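You operate a simulated robot arm through the tools that you are given. There is no shell and no other tool. Be economical: measure what you need, move in short steps, check, and stop when the job is done.

The job below is to be done with a simulated robot arm. You get a single attempt, and the scene is never put back.

Task
Run the small lift up and down once at 6 bar.
Fine: shut the vent, open the air lever and set the pressure first.

It is judged by the outcome, as a careful person would: the job done as asked, and still so three seconds after it is handed in. It fails if anything else is knocked over, pushed out of place, dropped, spilled or broken.

Robot
A 7-joint arm with a two-finger parallel gripper, fixed in place. Base frame: the origin is at the foot of the arm, x ahead of it, y to its left, z up. Readings come in mm, degrees, newtons and seconds.
With the tool pointing down near the work surface it reaches from about 100 to 780 mm from the base axis. Its first joint turns from -115.0 to 115.0 degrees. Payload 3.91 kg.
The tool frame sits at the grasp point between the pads (the TCP): z along the fingers, y along the line on which they close. The tips reach 30 mm beyond it. Largest opening 110 mm; finger width 20, thickness 10; the body of the gripper, 48 by 112 mm, starts 55 mm behind the TCP.
Orientation is that of the tool frame in the base frame, as a unit quaternion [x, y, z, w]. With the fingers straight down and closing along the base's y, the tool's x points along the base's -x, its y along +y and its z along -z.

Tools
- The arm moves only by the tool step_arm. Its argument "plan" is one flat list of numbers, 7 for each row, row after row: the shift along the base's x, y, z in mm, then the turn, a rotation vector about the base's x, y, z in degrees, then the gripper command, from -1 (shut) to 1 (fully open), values between in proportion. In form: [dx, dy, dz, rx, ry, rz, claw, dx, dy, dz, rx, ry, rz, claw, ...]. A call has 1 to 8 rows; each row shifts and turns the commanded pose from where the row before left it. A row lasts 0.2 s, in which the tool goes at most 50 mm and 8.6 degrees; a call with a longer step from one row to the next is refused whole, and so is a gripper value outside its range. Where a pose cannot be reached the arm comes as near as it can. A force on the tool above 40 N (or 10 N above the force at the start of the call, whichever is more), or a blocked arm, ends the call early, and 0.2 s more pass. Each finger travels about 153 mm/s and halts on what it meets, pressing with about 35 N; the grip force reading is that of the motor and also rises with nothing between the fingers. The clock runs only during rows and for 0.2 s after the last one: add rows that do not move to give the fingers time. The reply holds the time, the measured pose of the TCP, the force on the tool along the base axes, the opening and the grip force, in the units named above and with some noise, and new pictures: "views" is both (left out), scene, wrist or none.
- Cameras (640 x 400 px; columns grow to the right, rows downward): "scene" is fixed at [49.5, 500.9, 1309.3]; the picture's right is [-0.55, -0.84, 0.00], its down [-0.37, 0.24, -0.90] and it looks along [0.75, -0.49, -0.45] (base axes); focal length 330 px, centre (320, 200). "wrist" rides on the gripper at [72, 17, -103] in the tool frame; the picture's right is [-0.23, 0.97, 0.00], its down [-0.76, -0.18, -0.62] and it looks along [-0.61, -0.14, 0.78] (tool axes); focal length 222 px, centre (320, 200).
- slide_trunk(by): slides the trunk up (or, below 0, down) by that many mm; the arm rides with it, the base frame stays. It gives what a move gives, with no picture.
- pixel_to_xyz(camera, pixels): for up to 12 pixels [column, row] of the newest picture of that camera ("zoom" is the newest enlarged one), the place [x, y, z] in the base frame of the surface seen there, good to about 2 mm. No time passes.
- zoom(camera, box): a new picture of the part [left, top, right, bottom] of that camera's present view, enlarged. No time passes.
- hand_in(): hands the job in; it is judged then, once.

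Keep the steps short. Do not move on a guess: measure, check each grasp and each placing, and mend mistakes. In all there are 80 turns and 170 pictures (those below and enlarged ones count). Leave the gripper open and the arm clear of the work at the hand-in unless told otherwise, and finish with a single line.

The tools are called after "Request:" as name(argument=value, ...) on one line, values as JSON. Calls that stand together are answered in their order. step_arm: Moves the arm, as the interface text tells. Its arguments: {"type":"object","properties":{"plan":{"type":"array","items":{"type":"number"}},"views":{"type":"string","enum":["both","scene","wrist","none"]}},"required":["plan"]} The other tools are called the same way: slide_trunk (by) slides the trunk up or down; pixel_to_xyz (camera, pixels) gives the place of the surface under pixels of a picture; zoom (camera, box) takes an enlarged picture of a part of a camera's view; hand_in () hands the job in.

At the start:

```text
clock: 0.0
tcp_pos: [554.5, -2.5, 1207.2]
tcp_rot: [0.0, 1.0, 0.0, 0.0]
contact_force: [0.2, 0.1, 0.4]
gripper_width: 110.0
grip_force: 0.1
trunk travel left (down, up): [-825.0, 165.0]
```

scene: 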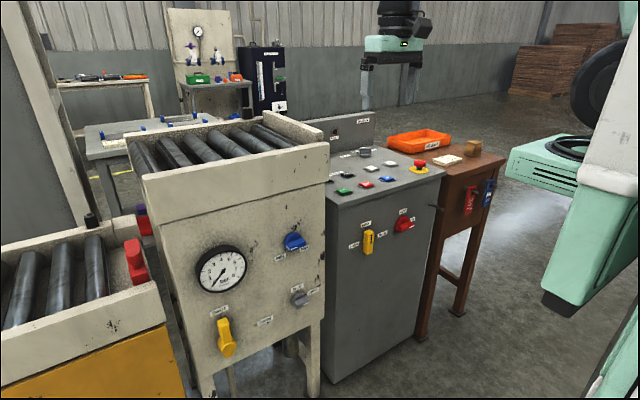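
wrist: 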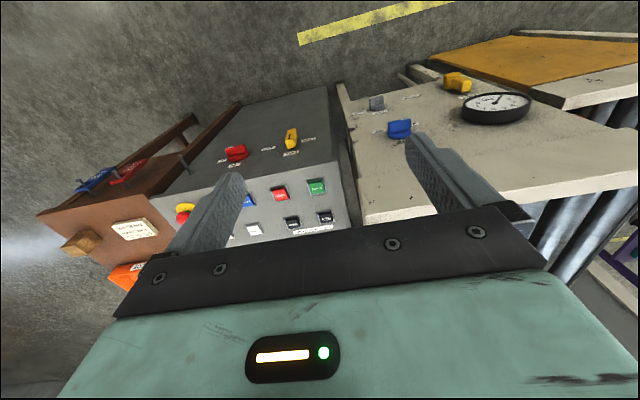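

I see a roller lift with a gauge and valves at scene (220,265), and a control cabinet with buttons and rotary switches at (375,190). I'll enlarge both to read the labels.

Request:
zoom(camera="scene", box=[180, 210, 340, 370])

Request:
zoom(camera="scene", box=[320, 110, 450, 260])

Request:
zoom(camera="wrist", box=[200, 120, 360, 240])

Request:
zoom(camera="wrist", box=[350, 60, 540, 150])

```text
2.50 times, centred on (260, 290) of scene
```

zoom: 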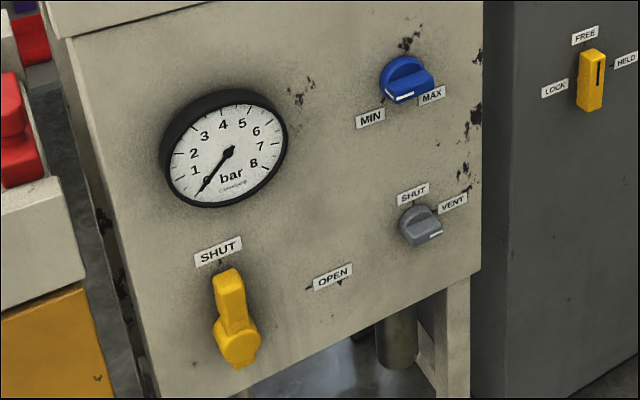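

```text
2.67 times, centred on (385, 185) of scene
```

zoom: 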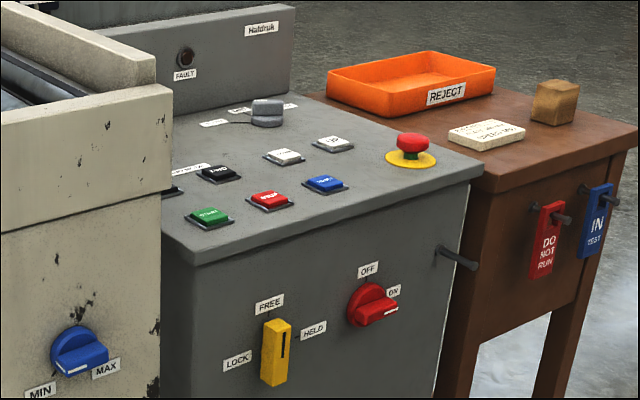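

```text
3.33 times, centred on (280, 180) of wrist
```

zoom: 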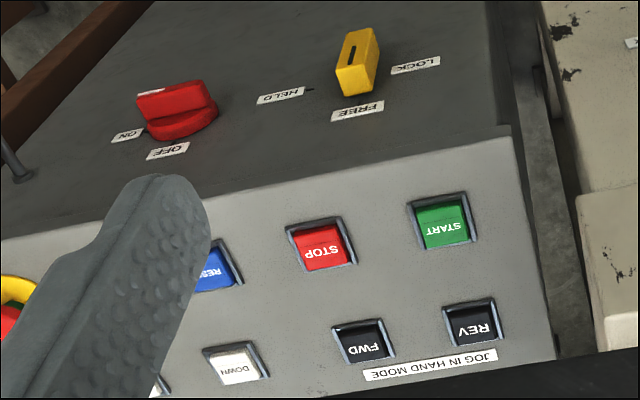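

```text
3.37 times, centred on (445, 105) of wrist
```

zoom: 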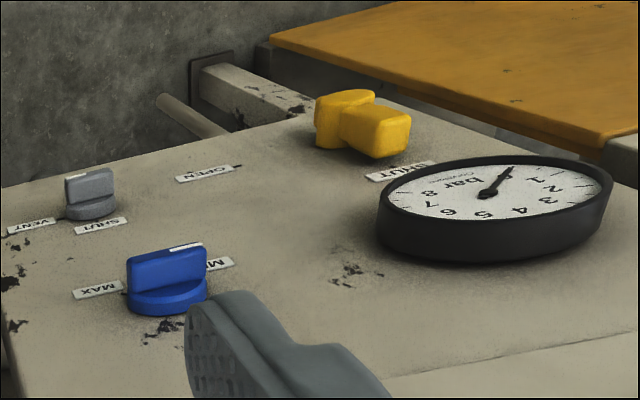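

The lift buttons UP/DOWN are the white ones on the cabinet. I'll measure the controls and look closer at the rest.

Request:
pixel_to_xyz(camera="scene", pixels=[[237, 336], [227, 322], [300, 296], [294, 241], [216, 268], [270, 350], [262, 321], [310, 250], [404, 222], [368, 240], [387, 260], [419, 168]])

Request:
pixel_to_xyz(camera="scene", pixels=[[345, 190], [367, 183], [386, 179], [389, 163], [376, 173], [363, 152], [347, 175], [352, 262], [310, 306], [260, 260], [440, 190], [370, 210]])

Request:
zoom(camera="scene", box=[310, 130, 440, 210])

Request:
zoom(camera="scene", box=[60, 20, 300, 170])

Request:
zoom(camera="scene", box=[340, 200, 430, 260])

```text
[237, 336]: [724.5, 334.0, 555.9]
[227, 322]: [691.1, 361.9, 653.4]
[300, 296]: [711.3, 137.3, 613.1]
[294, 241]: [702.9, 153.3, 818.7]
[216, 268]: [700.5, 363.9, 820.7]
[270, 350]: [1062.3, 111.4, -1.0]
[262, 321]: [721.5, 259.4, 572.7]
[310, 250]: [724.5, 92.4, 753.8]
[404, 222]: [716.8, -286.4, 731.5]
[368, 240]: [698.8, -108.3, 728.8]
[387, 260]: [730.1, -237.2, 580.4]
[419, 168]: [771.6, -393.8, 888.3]
```

```text
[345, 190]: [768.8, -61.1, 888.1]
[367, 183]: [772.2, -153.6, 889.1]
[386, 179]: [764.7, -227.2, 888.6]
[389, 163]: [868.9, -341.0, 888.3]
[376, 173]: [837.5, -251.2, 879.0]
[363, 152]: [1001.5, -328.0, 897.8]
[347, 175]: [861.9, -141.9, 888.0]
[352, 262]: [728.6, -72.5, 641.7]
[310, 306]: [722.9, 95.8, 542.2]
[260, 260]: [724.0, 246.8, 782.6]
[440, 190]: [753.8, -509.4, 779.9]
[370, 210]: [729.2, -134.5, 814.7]
```

```text
4.92 times, centred on (375, 170) of scene
```

zoom: 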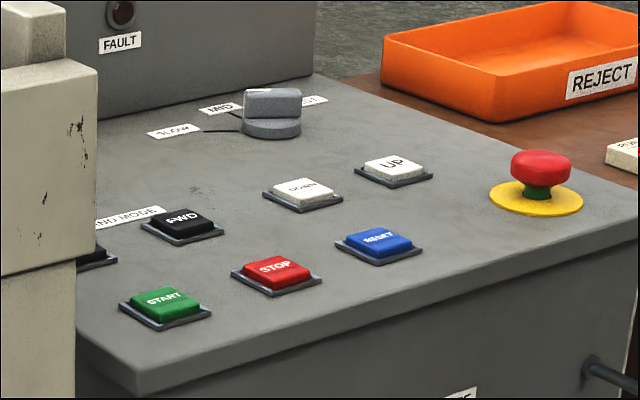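

```text
2.67 times, centred on (180, 95) of scene
```

zoom: 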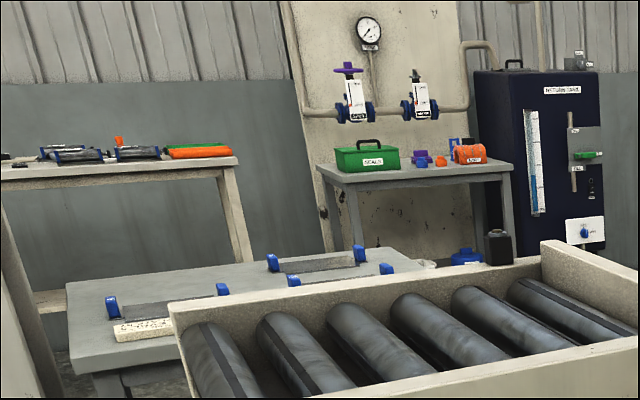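

```text
6.67 times, centred on (385, 230) of scene
```

zoom: 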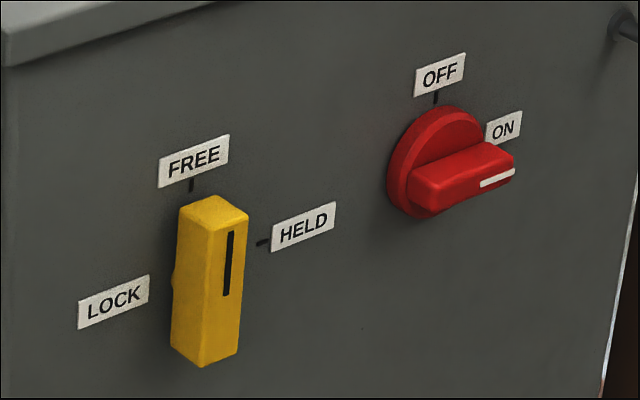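

Main switch is ON, key at FREE. Vent points to VENT, air lever to SHUT, blue regulator apparently near MIN. First I'll tilt the tool to face forward (+x), in open air.

Request:
step_arm(plan=[-10, 0, 0, 0, -8.5, 0, -0.2, -10, 0, 0, 0, -8.5, 0, -0.2, -10, 0, 0, 0, -8.5, 0, -0.2, -10, 0, 0, 0, -8.5, 0, -0.2, -10, 0, 0, 0, -8.5, 0, -0.2], views="none")

Request:
step_arm(plan=[0, 0, -20, 0, -8.5, 0, -0.2, 0, 0, -20, 0, -8.5, 0, -0.2, 0, 0, -20, 0, -8.5, 0, -0.2, 0, 0, -20, 0, -8.5, 0, -0.2, 0, 0, 0, 0, -8.5, 0, -0.2, 0, 0, 0, 0, -5, 0, -0.2, 0, 0, 0, 0, 0, 0, -0.2])

```text
clock: 1.2
tcp_pos: [549.5, 30.6, 1238.9]
tcp_rot: [0.001, 0.932, 0.0, 0.362]
contact_force: [0.4, -0.3, 0.0]
gripper_width: 44.2
grip_force: 0.0
out of reach, approached as far as the arm can: row 4, 5
trunk travel left (down, up): [-825.0, 165.0]
```

```text
clock: 2.8
tcp_pos: [607.6, 88.5, 1181.1]
tcp_rot: [0.0, 0.706, 0.001, 0.708]
contact_force: [0.4, 0.2, -0.1]
gripper_width: 44.0
grip_force: 0.0
out of reach, approached as far as the arm can: row 1, 2, 3, 4
trunk travel left (down, up): [-825.0, 165.0]
```

scene: 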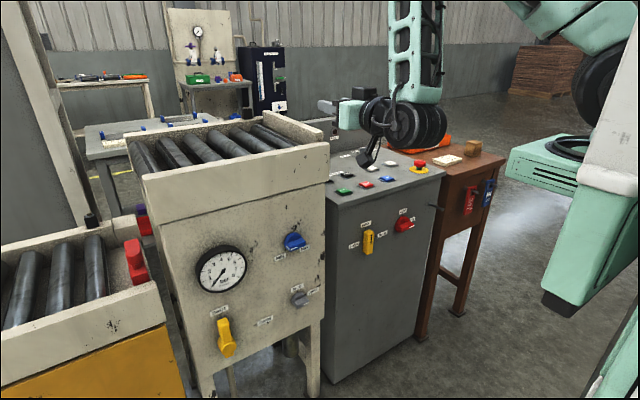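
wrist: 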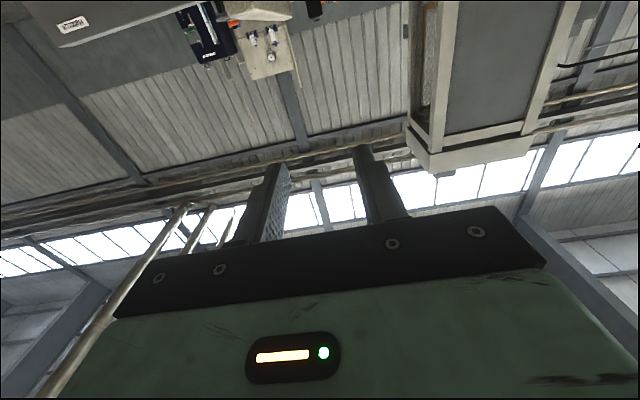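

The tool now faces forward and is stable at y=88, well in front of the panel (x≈724). Lowering the trunk to bring it to the panel controls.

Request:
slide_trunk(by=-400)

Request:
step_arm(plan=[0, 10, 0, 8.5, 0, 0, -0.2, 0, 10, 0, 8.5, 0, 0, -0.2, 0, 10, 0, 8.5, 0, 0, -0.2, 0, 10, 0, 8.5, 0, 0, -0.2, 0, 10, 0, 8.5, 0, 0, -0.2])

```text
clock: 6.6
tcp_pos: [609.6, 88.9, 781.7]
tcp_rot: [0.0, 0.707, 0.001, 0.707]
contact_force: [-0.6, 0.7, -0.3]
gripper_width: 44.0
grip_force: 0.1
trunk travel left (down, up): [-425.0, 565.0]
```

```text
clock: 7.8
tcp_pos: [660.0, 143.9, 811.7]
tcp_rot: [0.255, 0.661, 0.258, 0.657]
contact_force: [-17.4, -6.2, -0.8]
gripper_width: 41.3
grip_force: 0.0
out of reach, approached as far as the arm can: row 2, 3, 4, 5
trunk travel left (down, up): [-425.0, 565.0]
```

scene: 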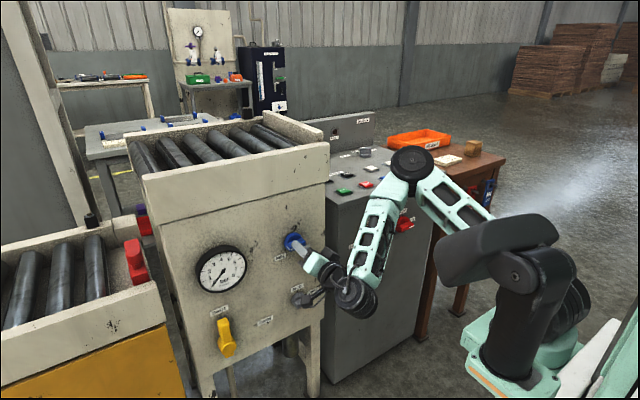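
wrist: 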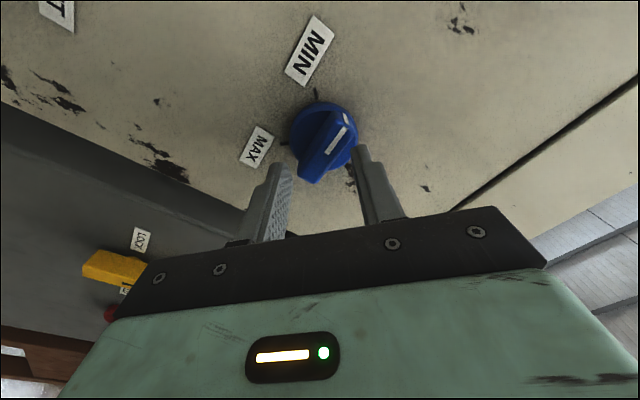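

Some rows were near-reach limited and the tool crept forward; there's -17 N on the fingers, so they may be touching the blue knob. I'll back off slightly.

Request:
step_arm(plan=[-15, 0, 0, 0, 0, 0, -0.2], views="wrist")

```text
clock: 8.2
tcp_pos: [660.2, 143.2, 817.4]
tcp_rot: [0.257, 0.66, 0.257, 0.658]
contact_force: [0.2, 0.4, -0.1]
gripper_width: 44.0
grip_force: 0.1
out of reach, approached as far as the arm can: row 1
trunk travel left (down, up): [-425.0, 565.0]
```

wrist: 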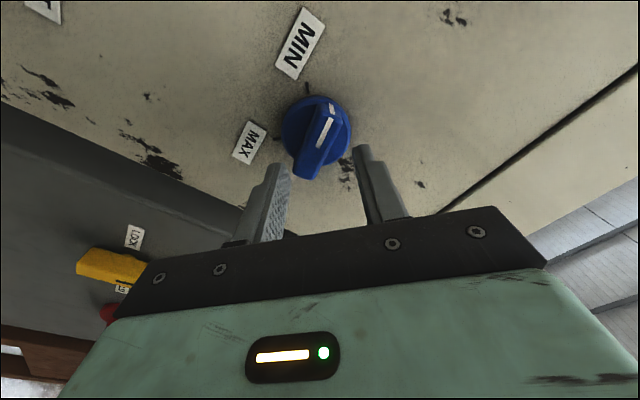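

Free of contact now. I'll measure where shoulder, elbow and wrist are, and the upper box lip, to choose a good trunk height.

Request:
pixel_to_xyz(camera="scene", pixels=[[515, 350], [510, 250], [560, 300], [410, 162], [360, 290], [325, 268], [240, 205], [250, 160], [220, 220]])

Request:
zoom(camera="wrist", box=[220, 0, 400, 200])

```text
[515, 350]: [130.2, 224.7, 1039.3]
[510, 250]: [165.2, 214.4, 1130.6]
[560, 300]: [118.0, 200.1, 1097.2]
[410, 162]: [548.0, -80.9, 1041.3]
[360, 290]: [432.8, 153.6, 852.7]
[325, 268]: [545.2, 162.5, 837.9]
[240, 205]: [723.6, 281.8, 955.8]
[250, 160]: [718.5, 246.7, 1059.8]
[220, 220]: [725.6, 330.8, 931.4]
```

```text
2.00 times, centred on (310, 100) of wrist
```

zoom: 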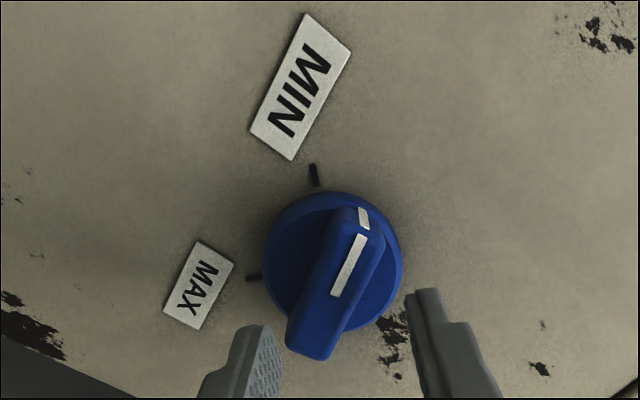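

The gripper straddles the blue knob. I'll open it fully and ease down and back in small moves; going lower should let the arm retract.

Request:
step_arm(plan=[0, 0, 0, 0, 0, 0, 1, 0, 0, 0, 0, 0, 0, 1, -8, 0, -10, 0, 0, 0, 1, -8, 0, -10, 0, 0, 0, 1], views="wrist")

```text
clock: 9.2
tcp_pos: [663.2, 144.0, 807.3]
tcp_rot: [0.257, 0.66, 0.257, 0.658]
contact_force: [-0.5, -0.5, -0.6]
gripper_width: 110.0
grip_force: 0.0
out of reach, approached as far as the arm can: row 3, 4
trunk travel left (down, up): [-425.0, 565.0]
```

wrist: 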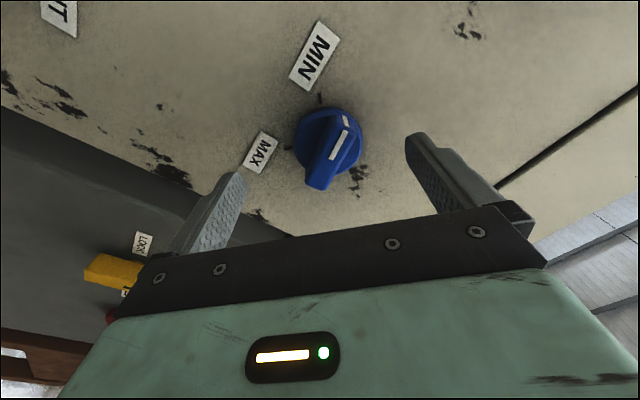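

Going down pushes it forward, so that's not helpful. I'll measure how far the knob protrudes before picking an escape direction.

Request:
pixel_to_xyz(camera="wrist", pixels=[[345, 122], [338, 145], [320, 180], [310, 125], [320, 98], [300, 145], [258, 152], [314, 55], [375, 120]])

```text
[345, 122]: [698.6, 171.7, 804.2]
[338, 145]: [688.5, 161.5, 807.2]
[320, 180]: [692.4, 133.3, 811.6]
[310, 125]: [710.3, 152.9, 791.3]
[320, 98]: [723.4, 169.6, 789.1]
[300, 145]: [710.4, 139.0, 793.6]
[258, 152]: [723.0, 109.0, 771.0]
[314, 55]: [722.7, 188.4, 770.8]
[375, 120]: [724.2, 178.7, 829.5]
```

The knob's front is x≈688, tips at 693. Perhaps the roll direction was what ran into a joint limit; I'll roll back while retreating.

Request:
step_arm(plan=[-5, 0, 0, -8, 0, 0, 1, -10, 0, 0, -8, 0, 0, 1, -15, 0, 0, -8, 0, 0, 1], views="none")

```text
clock: 10.0
tcp_pos: [631.9, 142.5, 806.6]
tcp_rot: [0.114, 0.698, 0.113, 0.698]
contact_force: [0.1, -0.2, 0.2]
gripper_width: 109.8
grip_force: 0.0
trunk travel left (down, up): [-425.0, 565.0]
```

That worked: positive roll was the limit. Continue rolling the other way, keeping back from the panel.

Request:
step_arm(plan=[-10, 0, 0, -8.5, 0, 0, 0, -10, 0, 0, -8.5, 0, 0, 0, -10, 0, 0, -8.5, 0, 0, 0, 0, 0, 0, -8.5, 0, 0, 0, 0, 0, 0, -8.5, 0, 0, 0, 0, 0, 0, -8.5, 0, 0, 0, 0, 0, 0, -8.5, 0, 0, 0, 0, 0, 0, -8.5, 0, 0, 0], views="none")

Request:
step_arm(plan=[0, 0, 0, -8.5, 0, 0, 0, 0, 0, 0, -8.5, 0, 0, 0, 0, 0, 0, -8.5, 0, 0, 0, 0, 0, 0, -8.5, 0, 0, 0])

```text
clock: 11.8
tcp_pos: [603.0, 144.1, 805.2]
tcp_rot: [-0.296, 0.642, -0.297, 0.642]
contact_force: [0.4, -0.2, -0.1]
gripper_width: 55.1
grip_force: 0.0
trunk travel left (down, up): [-425.0, 565.0]
```

```text
clock: 12.8
tcp_pos: [603.4, 145.2, 806.5]
tcp_rot: [-0.471, 0.527, -0.472, 0.527]
contact_force: [-1.0, -0.4, -1.1]
gripper_width: 54.8
grip_force: 0.0
trunk travel left (down, up): [-425.0, 565.0]
```

scene: 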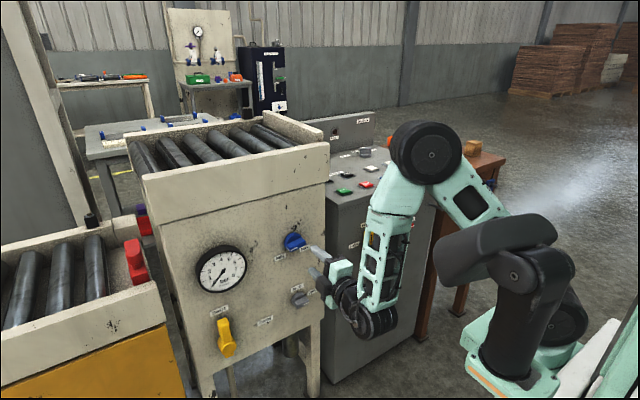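
wrist: 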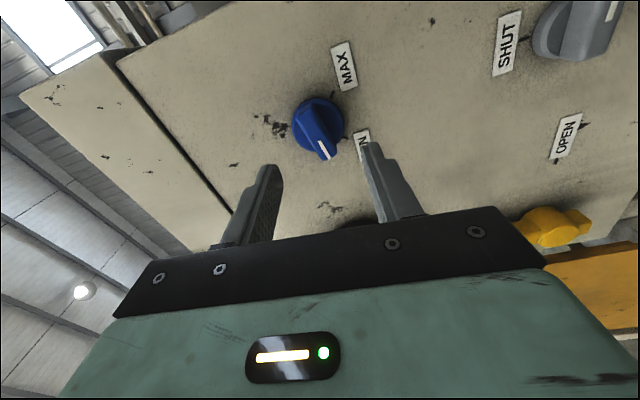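

Roll is now -83°, fine. Next I'll measure the vent knob (wrist upper right) and its labels, plus the lever.

Request:
pixel_to_xyz(camera="wrist", pixels=[[612, 12], [590, 30], [575, 52], [545, 35], [507, 40], [566, 133], [345, 65], [545, 225], [575, 220]])

Request:
zoom(camera="scene", box=[190, 220, 340, 360])

Request:
pixel_to_xyz(camera="zoom", pixels=[[440, 330], [470, 346], [455, 315], [140, 400], [150, 440], [165, 500], [190, 525], [140, 520], [155, 570], [445, 290], [505, 300], [330, 430]])

```text
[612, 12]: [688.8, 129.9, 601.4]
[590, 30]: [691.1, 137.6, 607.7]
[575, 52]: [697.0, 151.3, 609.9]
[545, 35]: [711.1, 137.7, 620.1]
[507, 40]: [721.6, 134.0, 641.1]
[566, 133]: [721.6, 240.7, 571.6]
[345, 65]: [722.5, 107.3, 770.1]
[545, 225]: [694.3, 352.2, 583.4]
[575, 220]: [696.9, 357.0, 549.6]
```

```text
2.86 times, centred on (265, 290) of scene
```

zoom: 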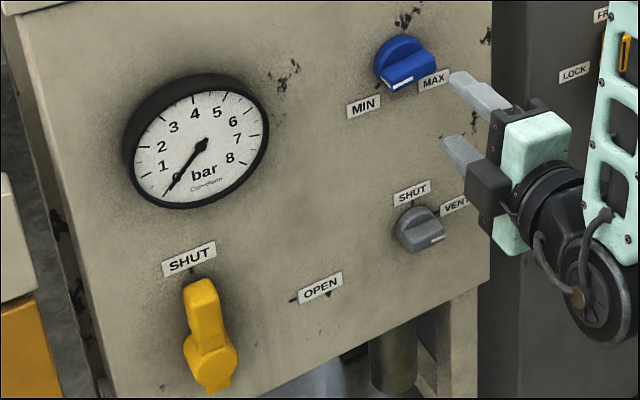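

```text
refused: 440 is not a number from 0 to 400
```

Reissue with rows within the picture.

Request:
pixel_to_xyz(camera="zoom", pixels=[[418, 230], [440, 240], [400, 228], [432, 212], [425, 250], [200, 290], [207, 320], [210, 350], [215, 385], [230, 355], [190, 345], [215, 368]])

```text
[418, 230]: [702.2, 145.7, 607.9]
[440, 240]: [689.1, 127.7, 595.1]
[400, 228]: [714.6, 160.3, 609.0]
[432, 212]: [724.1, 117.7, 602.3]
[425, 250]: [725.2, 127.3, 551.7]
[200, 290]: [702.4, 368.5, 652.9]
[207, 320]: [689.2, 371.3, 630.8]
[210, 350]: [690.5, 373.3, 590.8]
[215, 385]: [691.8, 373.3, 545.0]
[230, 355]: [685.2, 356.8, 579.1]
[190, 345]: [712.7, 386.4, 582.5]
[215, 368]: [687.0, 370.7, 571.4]
```

Vent knob is around y≈142, z≈605; lever pivot around y≈362, z≈572, handle upward. I'll move down in front of the vent knob, staying at x≈603.

Request:
step_arm(plan=[0, 0, -40, -6.5, 0, 0, 0, 0, 0, -40, 0, 0, 0, 0, 0, 0, -40, 0, 0, 0, 0, 0, 0, -40, 0, 0, 0, 0, 0, 0, -40, 0, 0, 0, 0], views="wrist")

```text
clock: 14.0
tcp_pos: [600.9, 145.0, 606.1]
tcp_rot: [-0.499, 0.501, -0.5, 0.5]
contact_force: [-0.8, 0.6, 0.2]
gripper_width: 54.8
grip_force: 0.1
trunk travel left (down, up): [-425.0, 565.0]
```

wrist: 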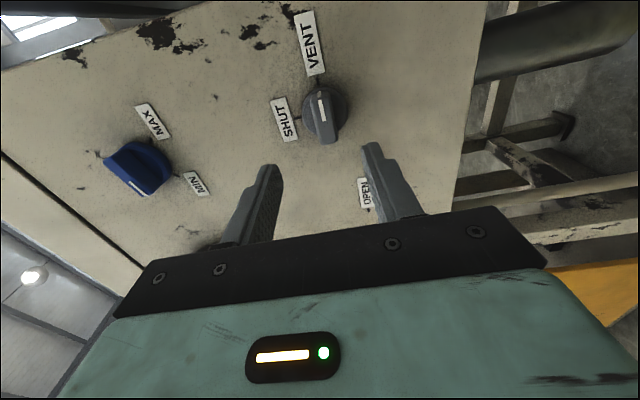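

Request:
zoom(camera="wrist", box=[260, 0, 400, 160])

Request:
pixel_to_xyz(camera="wrist", pixels=[[319, 90], [323, 110], [330, 142], [308, 115], [345, 105], [322, 86], [310, 45], [284, 120], [322, 126], [297, 118]])

```text
2.50 times, centred on (330, 80) of wrist
```

zoom: 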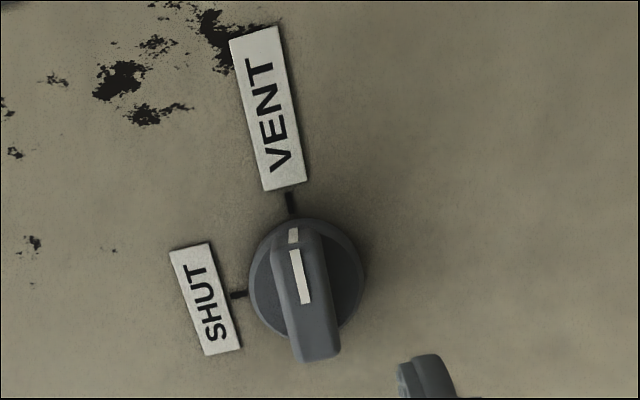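

```text
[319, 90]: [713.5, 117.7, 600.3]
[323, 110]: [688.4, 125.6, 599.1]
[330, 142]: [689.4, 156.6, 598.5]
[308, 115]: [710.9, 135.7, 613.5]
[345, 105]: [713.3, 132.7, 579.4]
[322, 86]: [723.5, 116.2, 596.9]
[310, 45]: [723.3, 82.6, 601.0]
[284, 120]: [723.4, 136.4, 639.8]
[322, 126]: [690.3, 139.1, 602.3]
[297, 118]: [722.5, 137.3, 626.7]
```

Vent knob: center (138, 599), bar along y from x=688 to 710, mark at VENT; SHUT tick is straight up, so it needs -90° about x. Approach to x=676 with open fingers above and below the bar, then close.

Request:
step_arm(plan=[25, -7, -7, 0, 0, 0, 0, 25, 0, 0, 0, 0, 0, 0, 15, 0, 0, 0, 0, 0, 0, 10, 0, 0, 0, 0, 0, 0], views="wrist")

Request:
step_arm(plan=[0, 0, 0, 0, 0, 0, -0.85, 0, 0, 0, 0, 0, 0, -0.85], views="both")

```text
clock: 15.0
tcp_pos: [678.0, 137.3, 598.7]
tcp_rot: [-0.5, 0.501, -0.5, 0.5]
contact_force: [0.2, 0.8, 0.1]
gripper_width: 55.0
grip_force: 0.0
trunk travel left (down, up): [-425.0, 565.0]
```

wrist: 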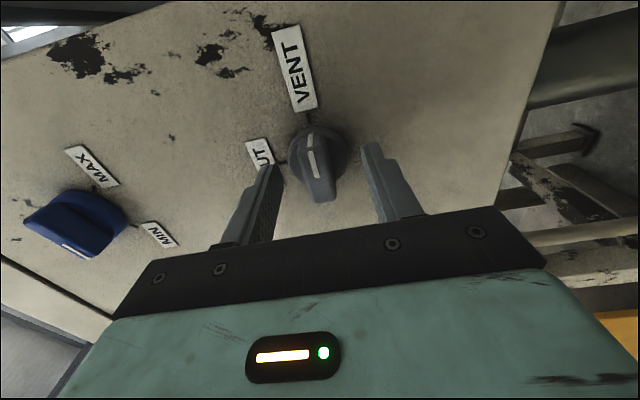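

```text
clock: 15.6
tcp_pos: [677.8, 138.1, 599.6]
tcp_rot: [-0.499, 0.499, -0.501, 0.501]
contact_force: [-0.6, -0.1, 12.7]
gripper_width: 17.8
grip_force: 45.4
trunk travel left (down, up): [-425.0, 565.0]
```

scene: 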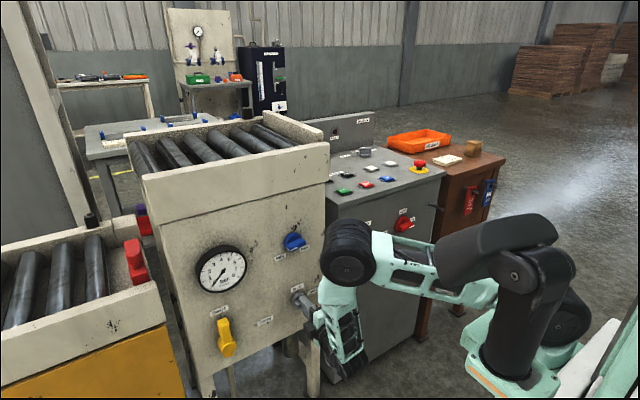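
wrist: 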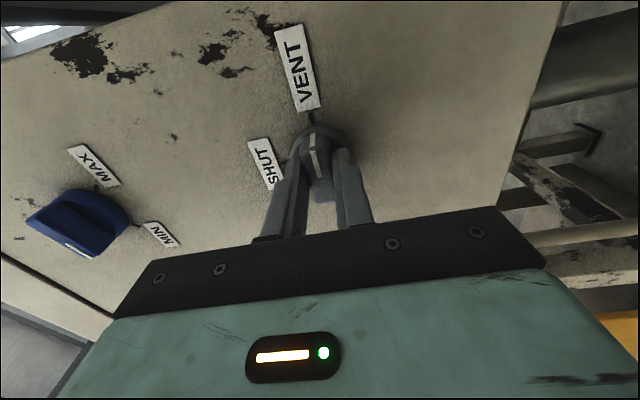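

The bar is gripped (17.8 mm). Turn it -90° about x, in steps.

Request:
step_arm(plan=[0, 0, 1, -8, 0, 0, -0.85, 0, 0, 0, -8, 0, 0, -0.85, 0, 0, 0, -8, 0, 0, -0.85, 0, 0, 0, -8, 0, 0, -0.85, 0, 0, 0, -8, 0, 0, -0.85], views="wrist")

```text
clock: 16.8
tcp_pos: [676.7, 138.1, 601.4]
tcp_rot: [0.64, -0.298, 0.641, -0.3]
contact_force: [1.5, 5.5, 20.8]
gripper_width: 17.8
grip_force: 44.7
trunk travel left (down, up): [-425.0, 565.0]
```

wrist: 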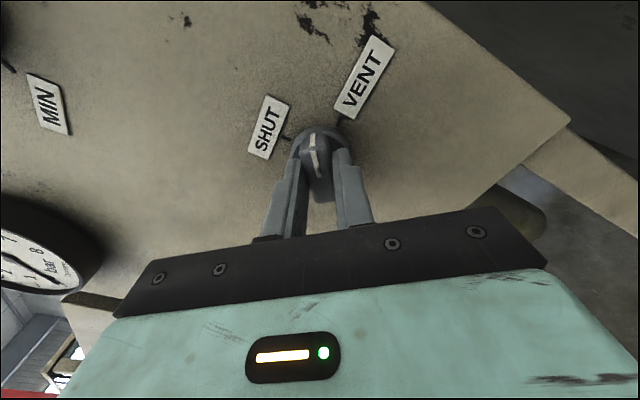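

Turning well (40° so far); a slight upward pull shows the knob center is a bit higher, so I correct +2 mm and finish the turn.

Request:
step_arm(plan=[0, 0.5, 2, -8, 0, 0, -0.85, 0, 0, 0, -8, 0, 0, -0.85, 0, 0, 0, -8, 0, 0, -0.85, 0, 0, 0, -8, 0, 0, -0.85, 0, 0, 0, -8, 0, 0, -0.85, 0, 0, 0, -8, 0, 0, -0.85, 0, 0, 0, -2, 0, 0, -0.85], views="wrist")

```text
clock: 18.4
tcp_pos: [678.0, 139.3, 602.6]
tcp_rot: [0.707, 0.001, 0.707, 0.0]
contact_force: [9.5, 22.2, 1.0]
gripper_width: 18.0
grip_force: 45.5
trunk travel left (down, up): [-425.0, 565.0]
```

wrist: 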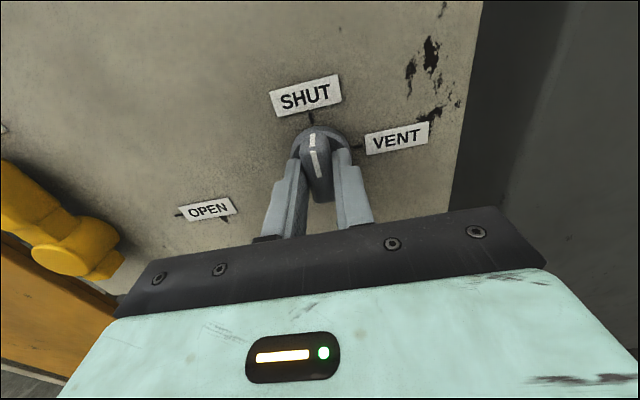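

Vent mark is at SHUT. Release and back off, then move left toward the lever to view it.

Request:
step_arm(plan=[0, 0, 0, 0, 0, 0, -0.2, 0, 0, 0, 0, 0, 0, -0.2, -30, 0, 0, 0, 0, 0, -0.2, -50, 0, 0, 0, 0, 0, -0.2, 0, 50, 10, 0, 0, 0, -0.2, 0, 50, 10, 0, 0, 0, -0.2, 0, 50, 0, 0, 0, 0, -0.2, 0, 40, 0, 0, 0, 0, -0.2])

```text
refused: row 5 steps farther than a row can; nothing moved
```

Request:
step_arm(plan=[0, 0, 0, 0, 0, 0, -0.2, 0, 0, 0, 0, 0, 0, -0.2, -30, 0, 0, 0, 0, 0, -0.2, -45, 0, 0, 0, 0, 0, -0.2, 0, 48, 10, 0, 0, 0, -0.2, 0, 48, 10, 0, 0, 0, -0.2, 0, 48, 0, 0, 0, 0, -0.2, 0, 48, 0, 0, 0, 0, -0.2])

```text
clock: 20.2
tcp_pos: [602.3, 333.3, 620.9]
tcp_rot: [0.707, 0.0, 0.707, 0.0]
contact_force: [-0.1, -0.4, -0.6]
gripper_width: 43.8
grip_force: 0.0
trunk travel left (down, up): [-425.0, 565.0]
```

scene: 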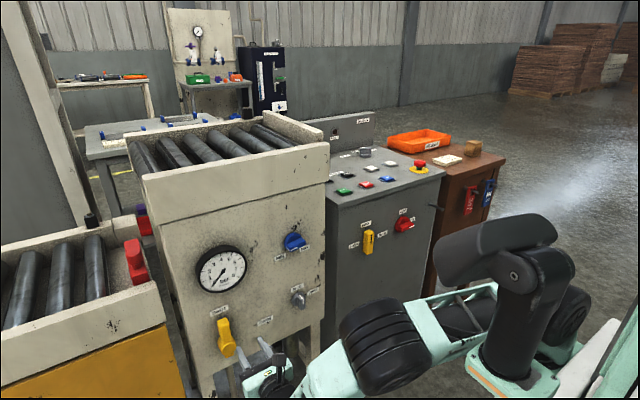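
wrist: 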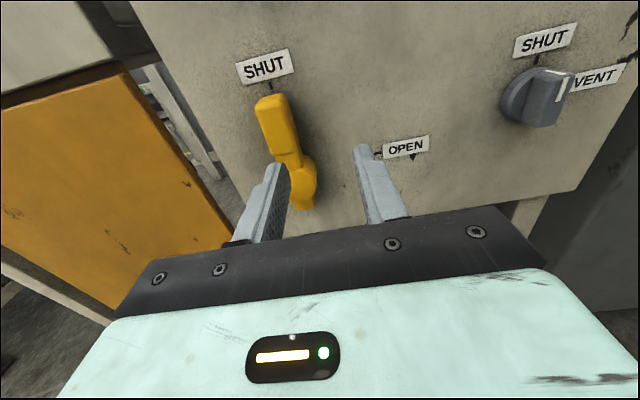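

Now measure the lever and verify the vent.

Request:
zoom(camera="wrist", box=[220, 30, 440, 220])

Request:
pixel_to_xyz(camera="wrist", pixels=[[265, 100], [270, 120], [290, 110], [283, 145], [295, 150], [288, 170], [300, 180], [312, 180], [300, 205], [378, 154], [270, 88], [298, 160]])

Request:
zoom(camera="wrist", box=[480, 20, 640, 140])

```text
2.11 times, centred on (330, 125) of wrist
```

zoom: 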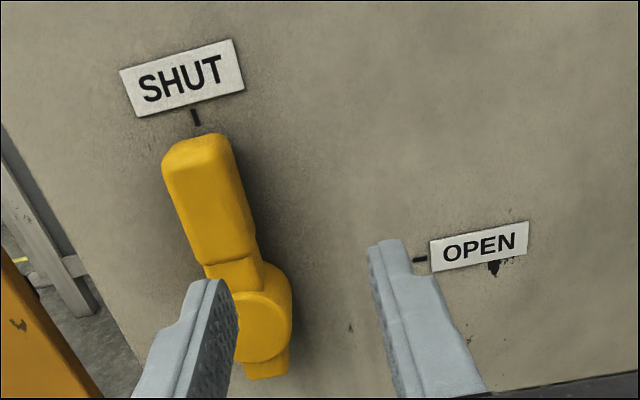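

```text
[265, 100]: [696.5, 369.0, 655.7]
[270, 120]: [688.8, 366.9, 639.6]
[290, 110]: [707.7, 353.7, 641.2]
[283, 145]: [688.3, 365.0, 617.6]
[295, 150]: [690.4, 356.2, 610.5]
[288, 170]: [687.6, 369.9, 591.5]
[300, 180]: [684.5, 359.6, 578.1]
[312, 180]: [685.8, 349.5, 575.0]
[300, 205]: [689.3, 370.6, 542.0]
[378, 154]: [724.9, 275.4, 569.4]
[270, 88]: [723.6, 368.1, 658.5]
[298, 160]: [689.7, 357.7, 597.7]
```

```text
3.33 times, centred on (560, 80) of wrist
```

zoom: 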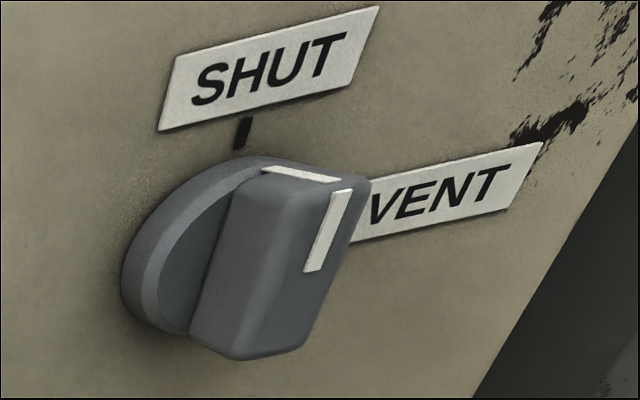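

Vent confirmed shut. Lever: pivot ≈ (y 364, z 571), handle z 608–656, front x 688. Approach to straddle the handle at z=634, then grip.

Request:
step_arm(plan=[0, 32, 13, 0, 0, 0, -0.1, 30, 0, 0, 0, 0, 0, -0.1, 30, 0, 0, 0, 0, 0, -0.1, 16, 0, 0, 0, 0, 0, -0.1], views="wrist")

Request:
step_arm(plan=[0, 0, 0, 0, 0, 0, -0.7, 0, 0, 0, 0, 0, 0, -0.7], views="wrist")

```text
clock: 21.2
tcp_pos: [680.0, 363.0, 634.9]
tcp_rot: [0.707, 0.0, 0.707, 0.0]
contact_force: [-0.4, -0.3, 0.1]
gripper_width: 49.6
grip_force: 0.0
trunk travel left (down, up): [-425.0, 565.0]
```

wrist: 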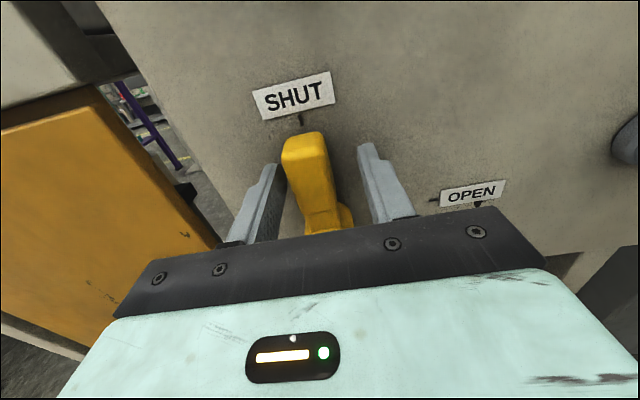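

```text
clock: 21.8
tcp_pos: [678.6, 364.1, 635.2]
tcp_rot: [0.707, -0.001, 0.707, -0.002]
contact_force: [9.7, 13.3, 2.1]
gripper_width: 28.2
grip_force: 44.9
trunk travel left (down, up): [-425.0, 565.0]
```

wrist: 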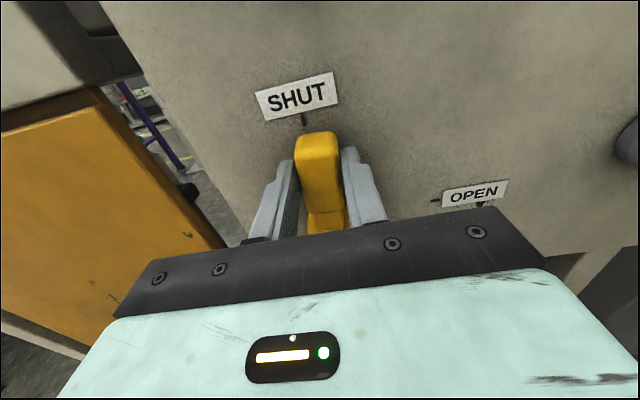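

Handle gripped (28 mm). Now follow the arc clockwise, first five steps (41°).

Request:
step_arm(plan=[0, -8.1, -0.6, 8.2, 0, 0, -0.7, 0, -8.9, -2, 8.2, 0, 0, -0.7, 0, -8.6, -3.2, 8.2, 0, 0, -0.7, 0, -8, -4.4, 8.2, 0, 0, -0.7, 0, -7.3, -5.5, 8.2, 0, 0, -0.7], views="wrist")

```text
clock: 22.7
tcp_pos: [679.3, 337.8, 627.7]
tcp_rot: [0.69, -0.16, 0.687, -0.164]
contact_force: [15.8, 13.4, -5.9]
gripper_width: 27.8
grip_force: 45.5
trunk travel left (down, up): [-425.0, 565.0]
stopped in row 4: the force on the tool passed its limit (the readings are from after the stop); the commanded pose is now the measured one
```

wrist: 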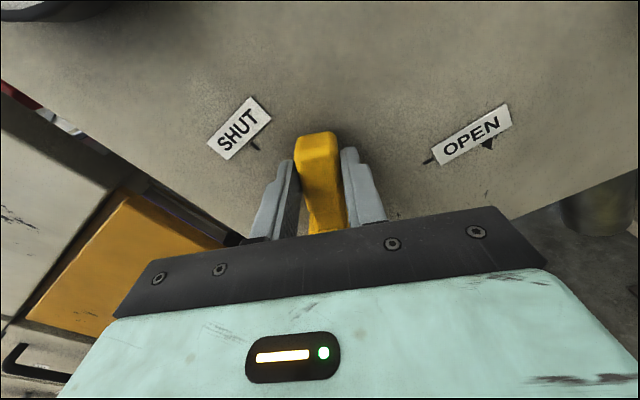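

Force limit tripped at ~26°; the lever follows but is stiff. Continue with smaller steps.

Request:
step_arm(plan=[0, -5.8, -3.3, 6, 0, 0, -0.7, 0, -5.5, -3.9, 6, 0, 0, -0.7, 0, -5, -4.4, 6, 0, 0, -0.7, 0, -4.5, -4.9, 6, 0, 0, -0.7, 0, -4, -5.4, 6, 0, 0, -0.7, 0, -3.4, -5.8, 6, 0, 0, -0.7], views="wrist")

```text
clock: 23.5
tcp_pos: [679.8, 325.1, 618.0]
tcp_rot: [0.661, -0.254, 0.657, -0.26]
contact_force: [14.0, 11.1, -4.2]
gripper_width: 26.7
grip_force: 45.3
trunk travel left (down, up): [-425.0, 565.0]
stopped in row 3: the force on the tool passed its limit (the readings are from after the stop); the commanded pose is now the measured one
```

wrist: 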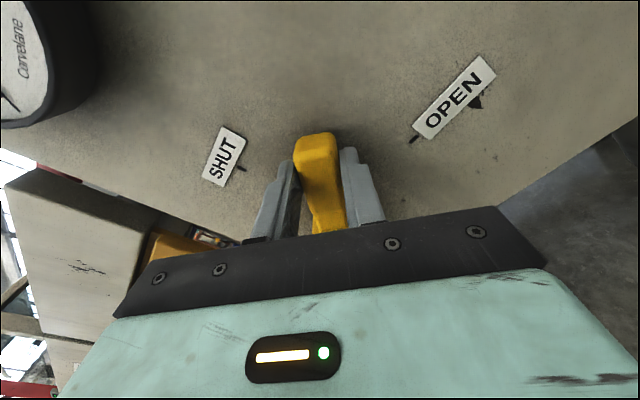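

Now ~40°. Gripping binds; I'll loosen slightly, shift 10 mm outward for more leverage, and push along the arc with the trailing finger.

Request:
step_arm(plan=[0, 0, 0, 0, 0, 0, -0.38, 0, -6.7, 7.4, 0, 0, 0, -0.38, 0, -5.4, -5.2, 4, 0, 0, -0.38, 0, -4.9, -5.8, 6, 0, 0, -0.38, 0, -4.3, -6.2, 6, 0, 0, -0.38, 0, -3.5, -6.6, 6, 0, 0, -0.38], views="wrist")

```text
clock: 24.9
tcp_pos: [679.1, 297.8, 601.6]
tcp_rot: [0.598, -0.375, 0.597, -0.38]
contact_force: [0.2, 0.7, 0.6]
gripper_width: 34.2
grip_force: 0.1
trunk travel left (down, up): [-425.0, 565.0]
```

wrist: 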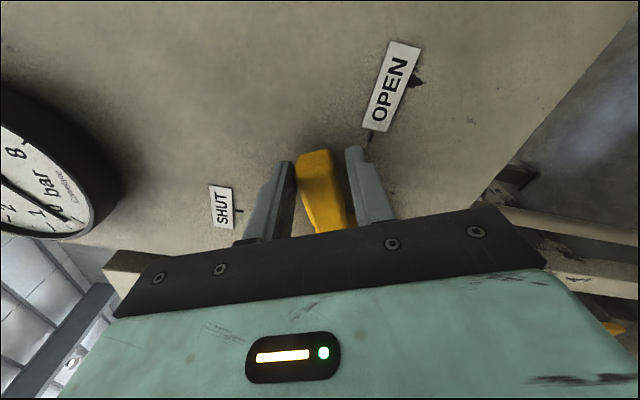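

Works smoothly. Continue the arc to the right.

Request:
step_arm(plan=[0, -2.9, -7, 6, 0, 0, -0.38, 0, -2.1, -7.2, 6, 0, 0, -0.38, 0, -1.4, -7.4, 6, 0, 0, -0.38, 0, -0.6, -7.5, 6, 0, 0, -0.38], views="both")

```text
clock: 25.9
tcp_pos: [679.5, 290.5, 571.6]
tcp_rot: [0.506, -0.492, 0.505, -0.497]
contact_force: [0.1, -0.7, -0.2]
gripper_width: 34.4
grip_force: 0.1
trunk travel left (down, up): [-425.0, 565.0]
```

scene: 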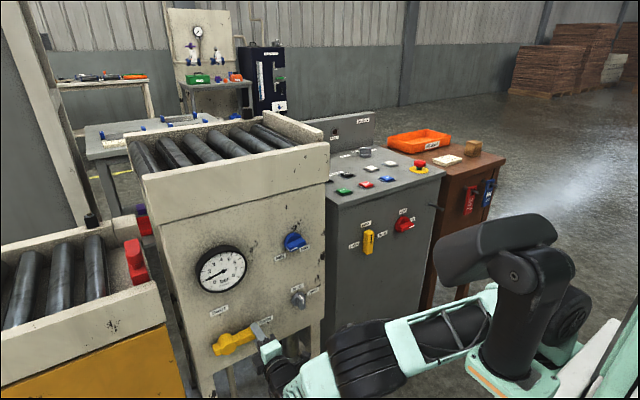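
wrist: 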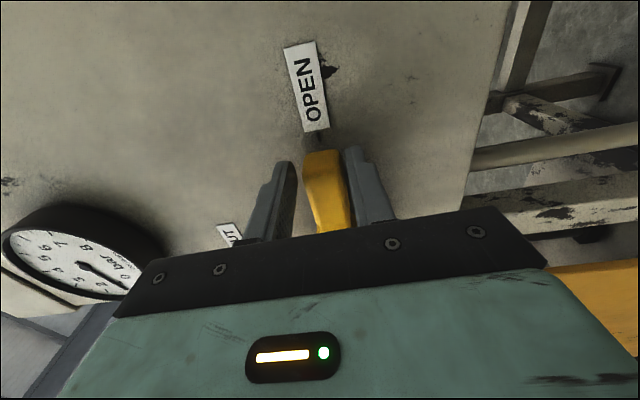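

Lever is close to OPEN and the gauge has started rising. A final small push down to seat it at the tick.

Request:
step_arm(plan=[0, 0, -3, 1, 0, 0, -0.38, 0, 0, -3, 0, 0, 0, -0.38], views="wrist")

Request:
zoom(camera="scene", box=[190, 220, 340, 360])

Request:
pixel_to_xyz(camera="wrist", pixels=[[310, 160], [315, 180], [322, 200], [335, 160], [330, 225], [318, 135]])

```text
clock: 26.5
tcp_pos: [678.5, 290.9, 566.3]
tcp_rot: [0.502, -0.496, 0.503, -0.5]
contact_force: [-0.3, -0.8, 0.7]
gripper_width: 34.6
grip_force: 0.9
trunk travel left (down, up): [-425.0, 565.0]
```

wrist: 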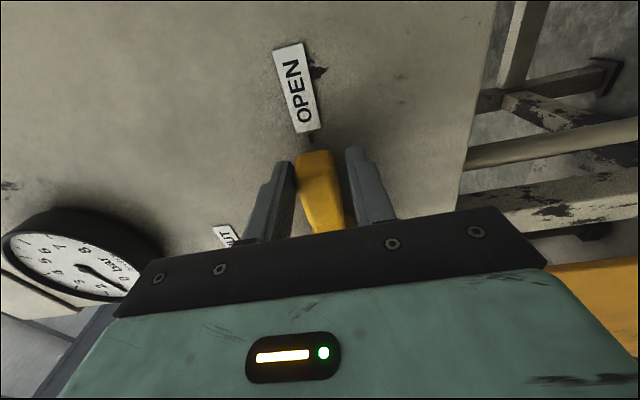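

```text
2.86 times, centred on (265, 290) of scene
```

zoom: 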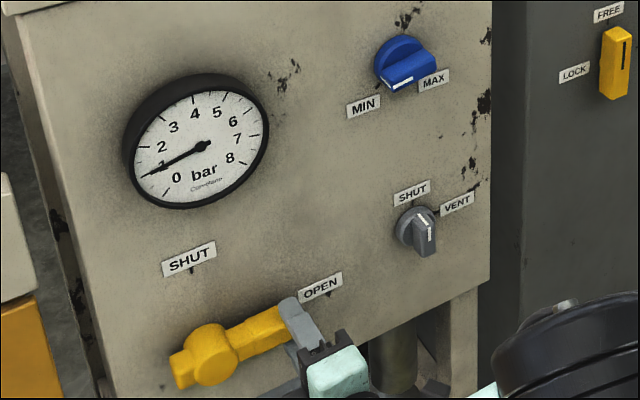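

```text
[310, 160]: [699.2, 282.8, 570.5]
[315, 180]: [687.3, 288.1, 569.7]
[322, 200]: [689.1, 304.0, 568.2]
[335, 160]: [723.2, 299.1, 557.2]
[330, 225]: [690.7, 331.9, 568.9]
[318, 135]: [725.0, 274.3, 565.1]
```

Lever sits level at OPEN; gauge shows 1 bar. Open, retract and move in front of the blue knob (center ≈ y 150, z 807).

Request:
step_arm(plan=[0, 0, 2, 0, 0, 0, -0.1, -35, 0, 0, 0, 0, 0, -0.1, -42, 0, 0, 0, 0, 0, 0, 0, -30, 35, -4, 0, 0, 0, 0, -30, 39, -4, 0, 0, 0, 0, -30, 39, -4, 0, 0, 0, 0, -30, 39, 0, 0, 0, 0, 0, -20, 39, 0, 0, 0, 0], views="none")

Request:
step_arm(plan=[0, -1, 40, 0, 0, 0, 0, 0, 0, 8, 0, 0, 0, 0], views="wrist")

```text
clock: 28.3
tcp_pos: [604.6, 146.4, 753.1]
tcp_rot: [0.555, -0.438, 0.555, -0.438]
contact_force: [-0.3, -0.4, -1.1]
gripper_width: 54.9
grip_force: 0.0
trunk travel left (down, up): [-425.0, 565.0]
```

```text
clock: 28.9
tcp_pos: [602.2, 148.4, 807.5]
tcp_rot: [0.55, -0.441, 0.551, -0.445]
contact_force: [-2.2, 0.6, 0.7]
gripper_width: 54.9
grip_force: 0.1
trunk travel left (down, up): [-425.0, 565.0]
```

wrist: 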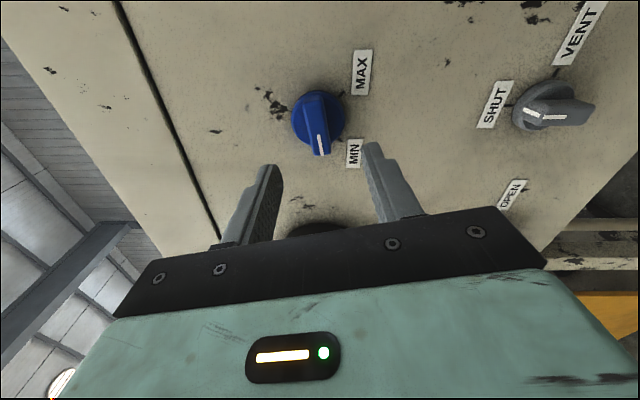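

Request:
pixel_to_xyz(camera="wrist", pixels=[[313, 98], [318, 120], [320, 138], [321, 148], [323, 153], [296, 118], [343, 108], [317, 92], [312, 105]])

Request:
zoom(camera="wrist", box=[270, 40, 390, 180])

```text
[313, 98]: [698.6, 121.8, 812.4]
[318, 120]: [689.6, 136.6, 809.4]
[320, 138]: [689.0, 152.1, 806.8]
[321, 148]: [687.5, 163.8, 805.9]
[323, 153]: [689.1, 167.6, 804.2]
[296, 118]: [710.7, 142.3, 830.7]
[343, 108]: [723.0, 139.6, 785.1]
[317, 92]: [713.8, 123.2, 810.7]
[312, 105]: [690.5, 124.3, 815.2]
```

```text
2.86 times, centred on (330, 110) of wrist
```

zoom: 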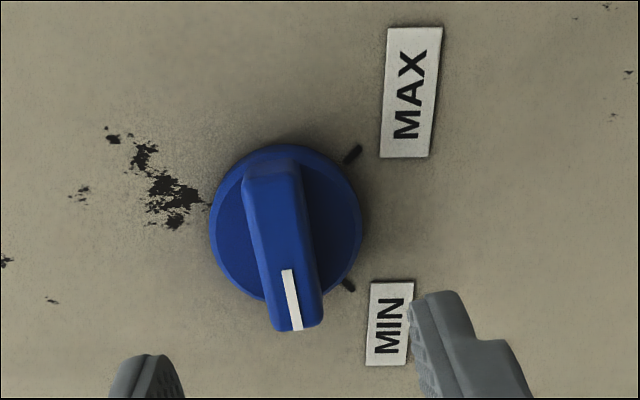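

Knob bar center (147, 808), tilted ~10° — matches the present roll. Approach and grip.

Request:
step_arm(plan=[30, -1.5, 0.5, 0, 0, 0, 0, 30, 0, 0, 0, 0, 0, 0, 15, 0, 0, 0, 0, 0, 0, 0, 0, 0, 0, 0, 0, -0.85, 0, 0, 0, 0, 0, 0, -0.85], views="wrist")

```text
clock: 30.1
tcp_pos: [676.7, 149.5, 808.5]
tcp_rot: [0.552, -0.439, 0.551, -0.447]
contact_force: [2.8, 5.4, 17.7]
gripper_width: 17.7
grip_force: 44.7
trunk travel left (down, up): [-425.0, 565.0]
```

wrist: 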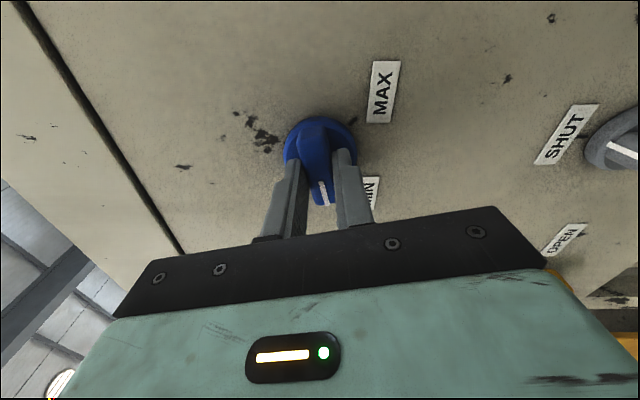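

Gripped (17.7 mm). Turn clockwise (+roll) 40° with small centering correction, watching the gauge.

Request:
step_arm(plan=[0, 1.5, 1.5, 8, 0, 0, -0.85, 0, 0, 0, 8, 0, 0, -0.85, 0, 0, 0, 8, 0, 0, -0.85, 0, 0, 0, 8, 0, 0, -0.85, 0, 0, 0, 8, 0, 0, -0.85], views="both")

Request:
zoom(camera="scene", box=[190, 230, 340, 320])

```text
clock: 31.3
tcp_pos: [676.7, 150.7, 808.7]
tcp_rot: [-0.364, 0.602, -0.368, 0.608]
contact_force: [17.0, -0.8, 21.9]
gripper_width: 17.7
grip_force: 45.3
trunk travel left (down, up): [-425.0, 565.0]
```

scene: 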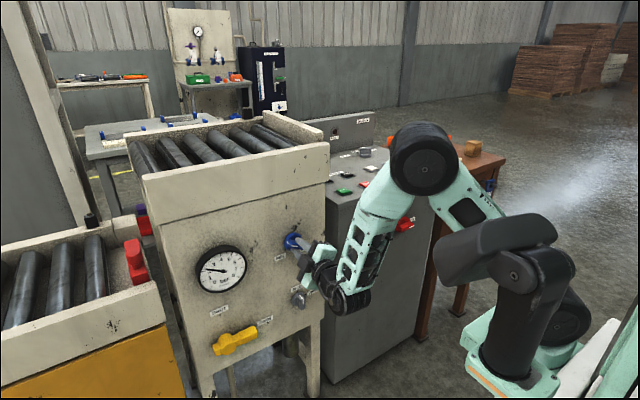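
wrist: 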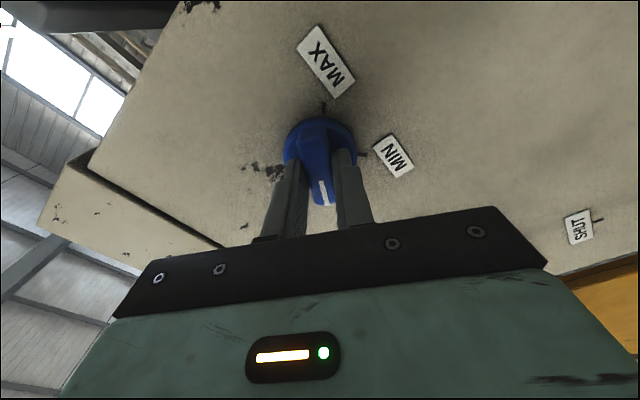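

```text
4.27 times, centred on (265, 275) of scene
```

zoom: 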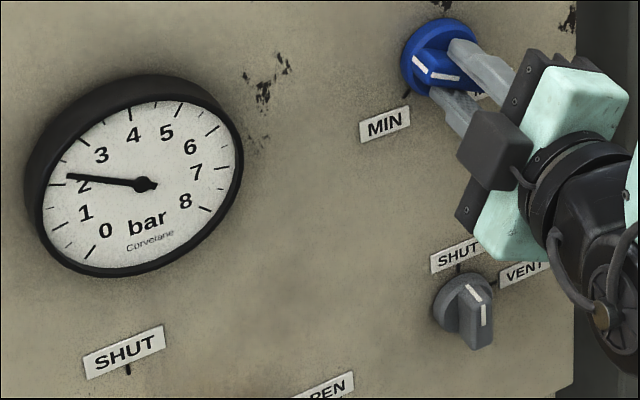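

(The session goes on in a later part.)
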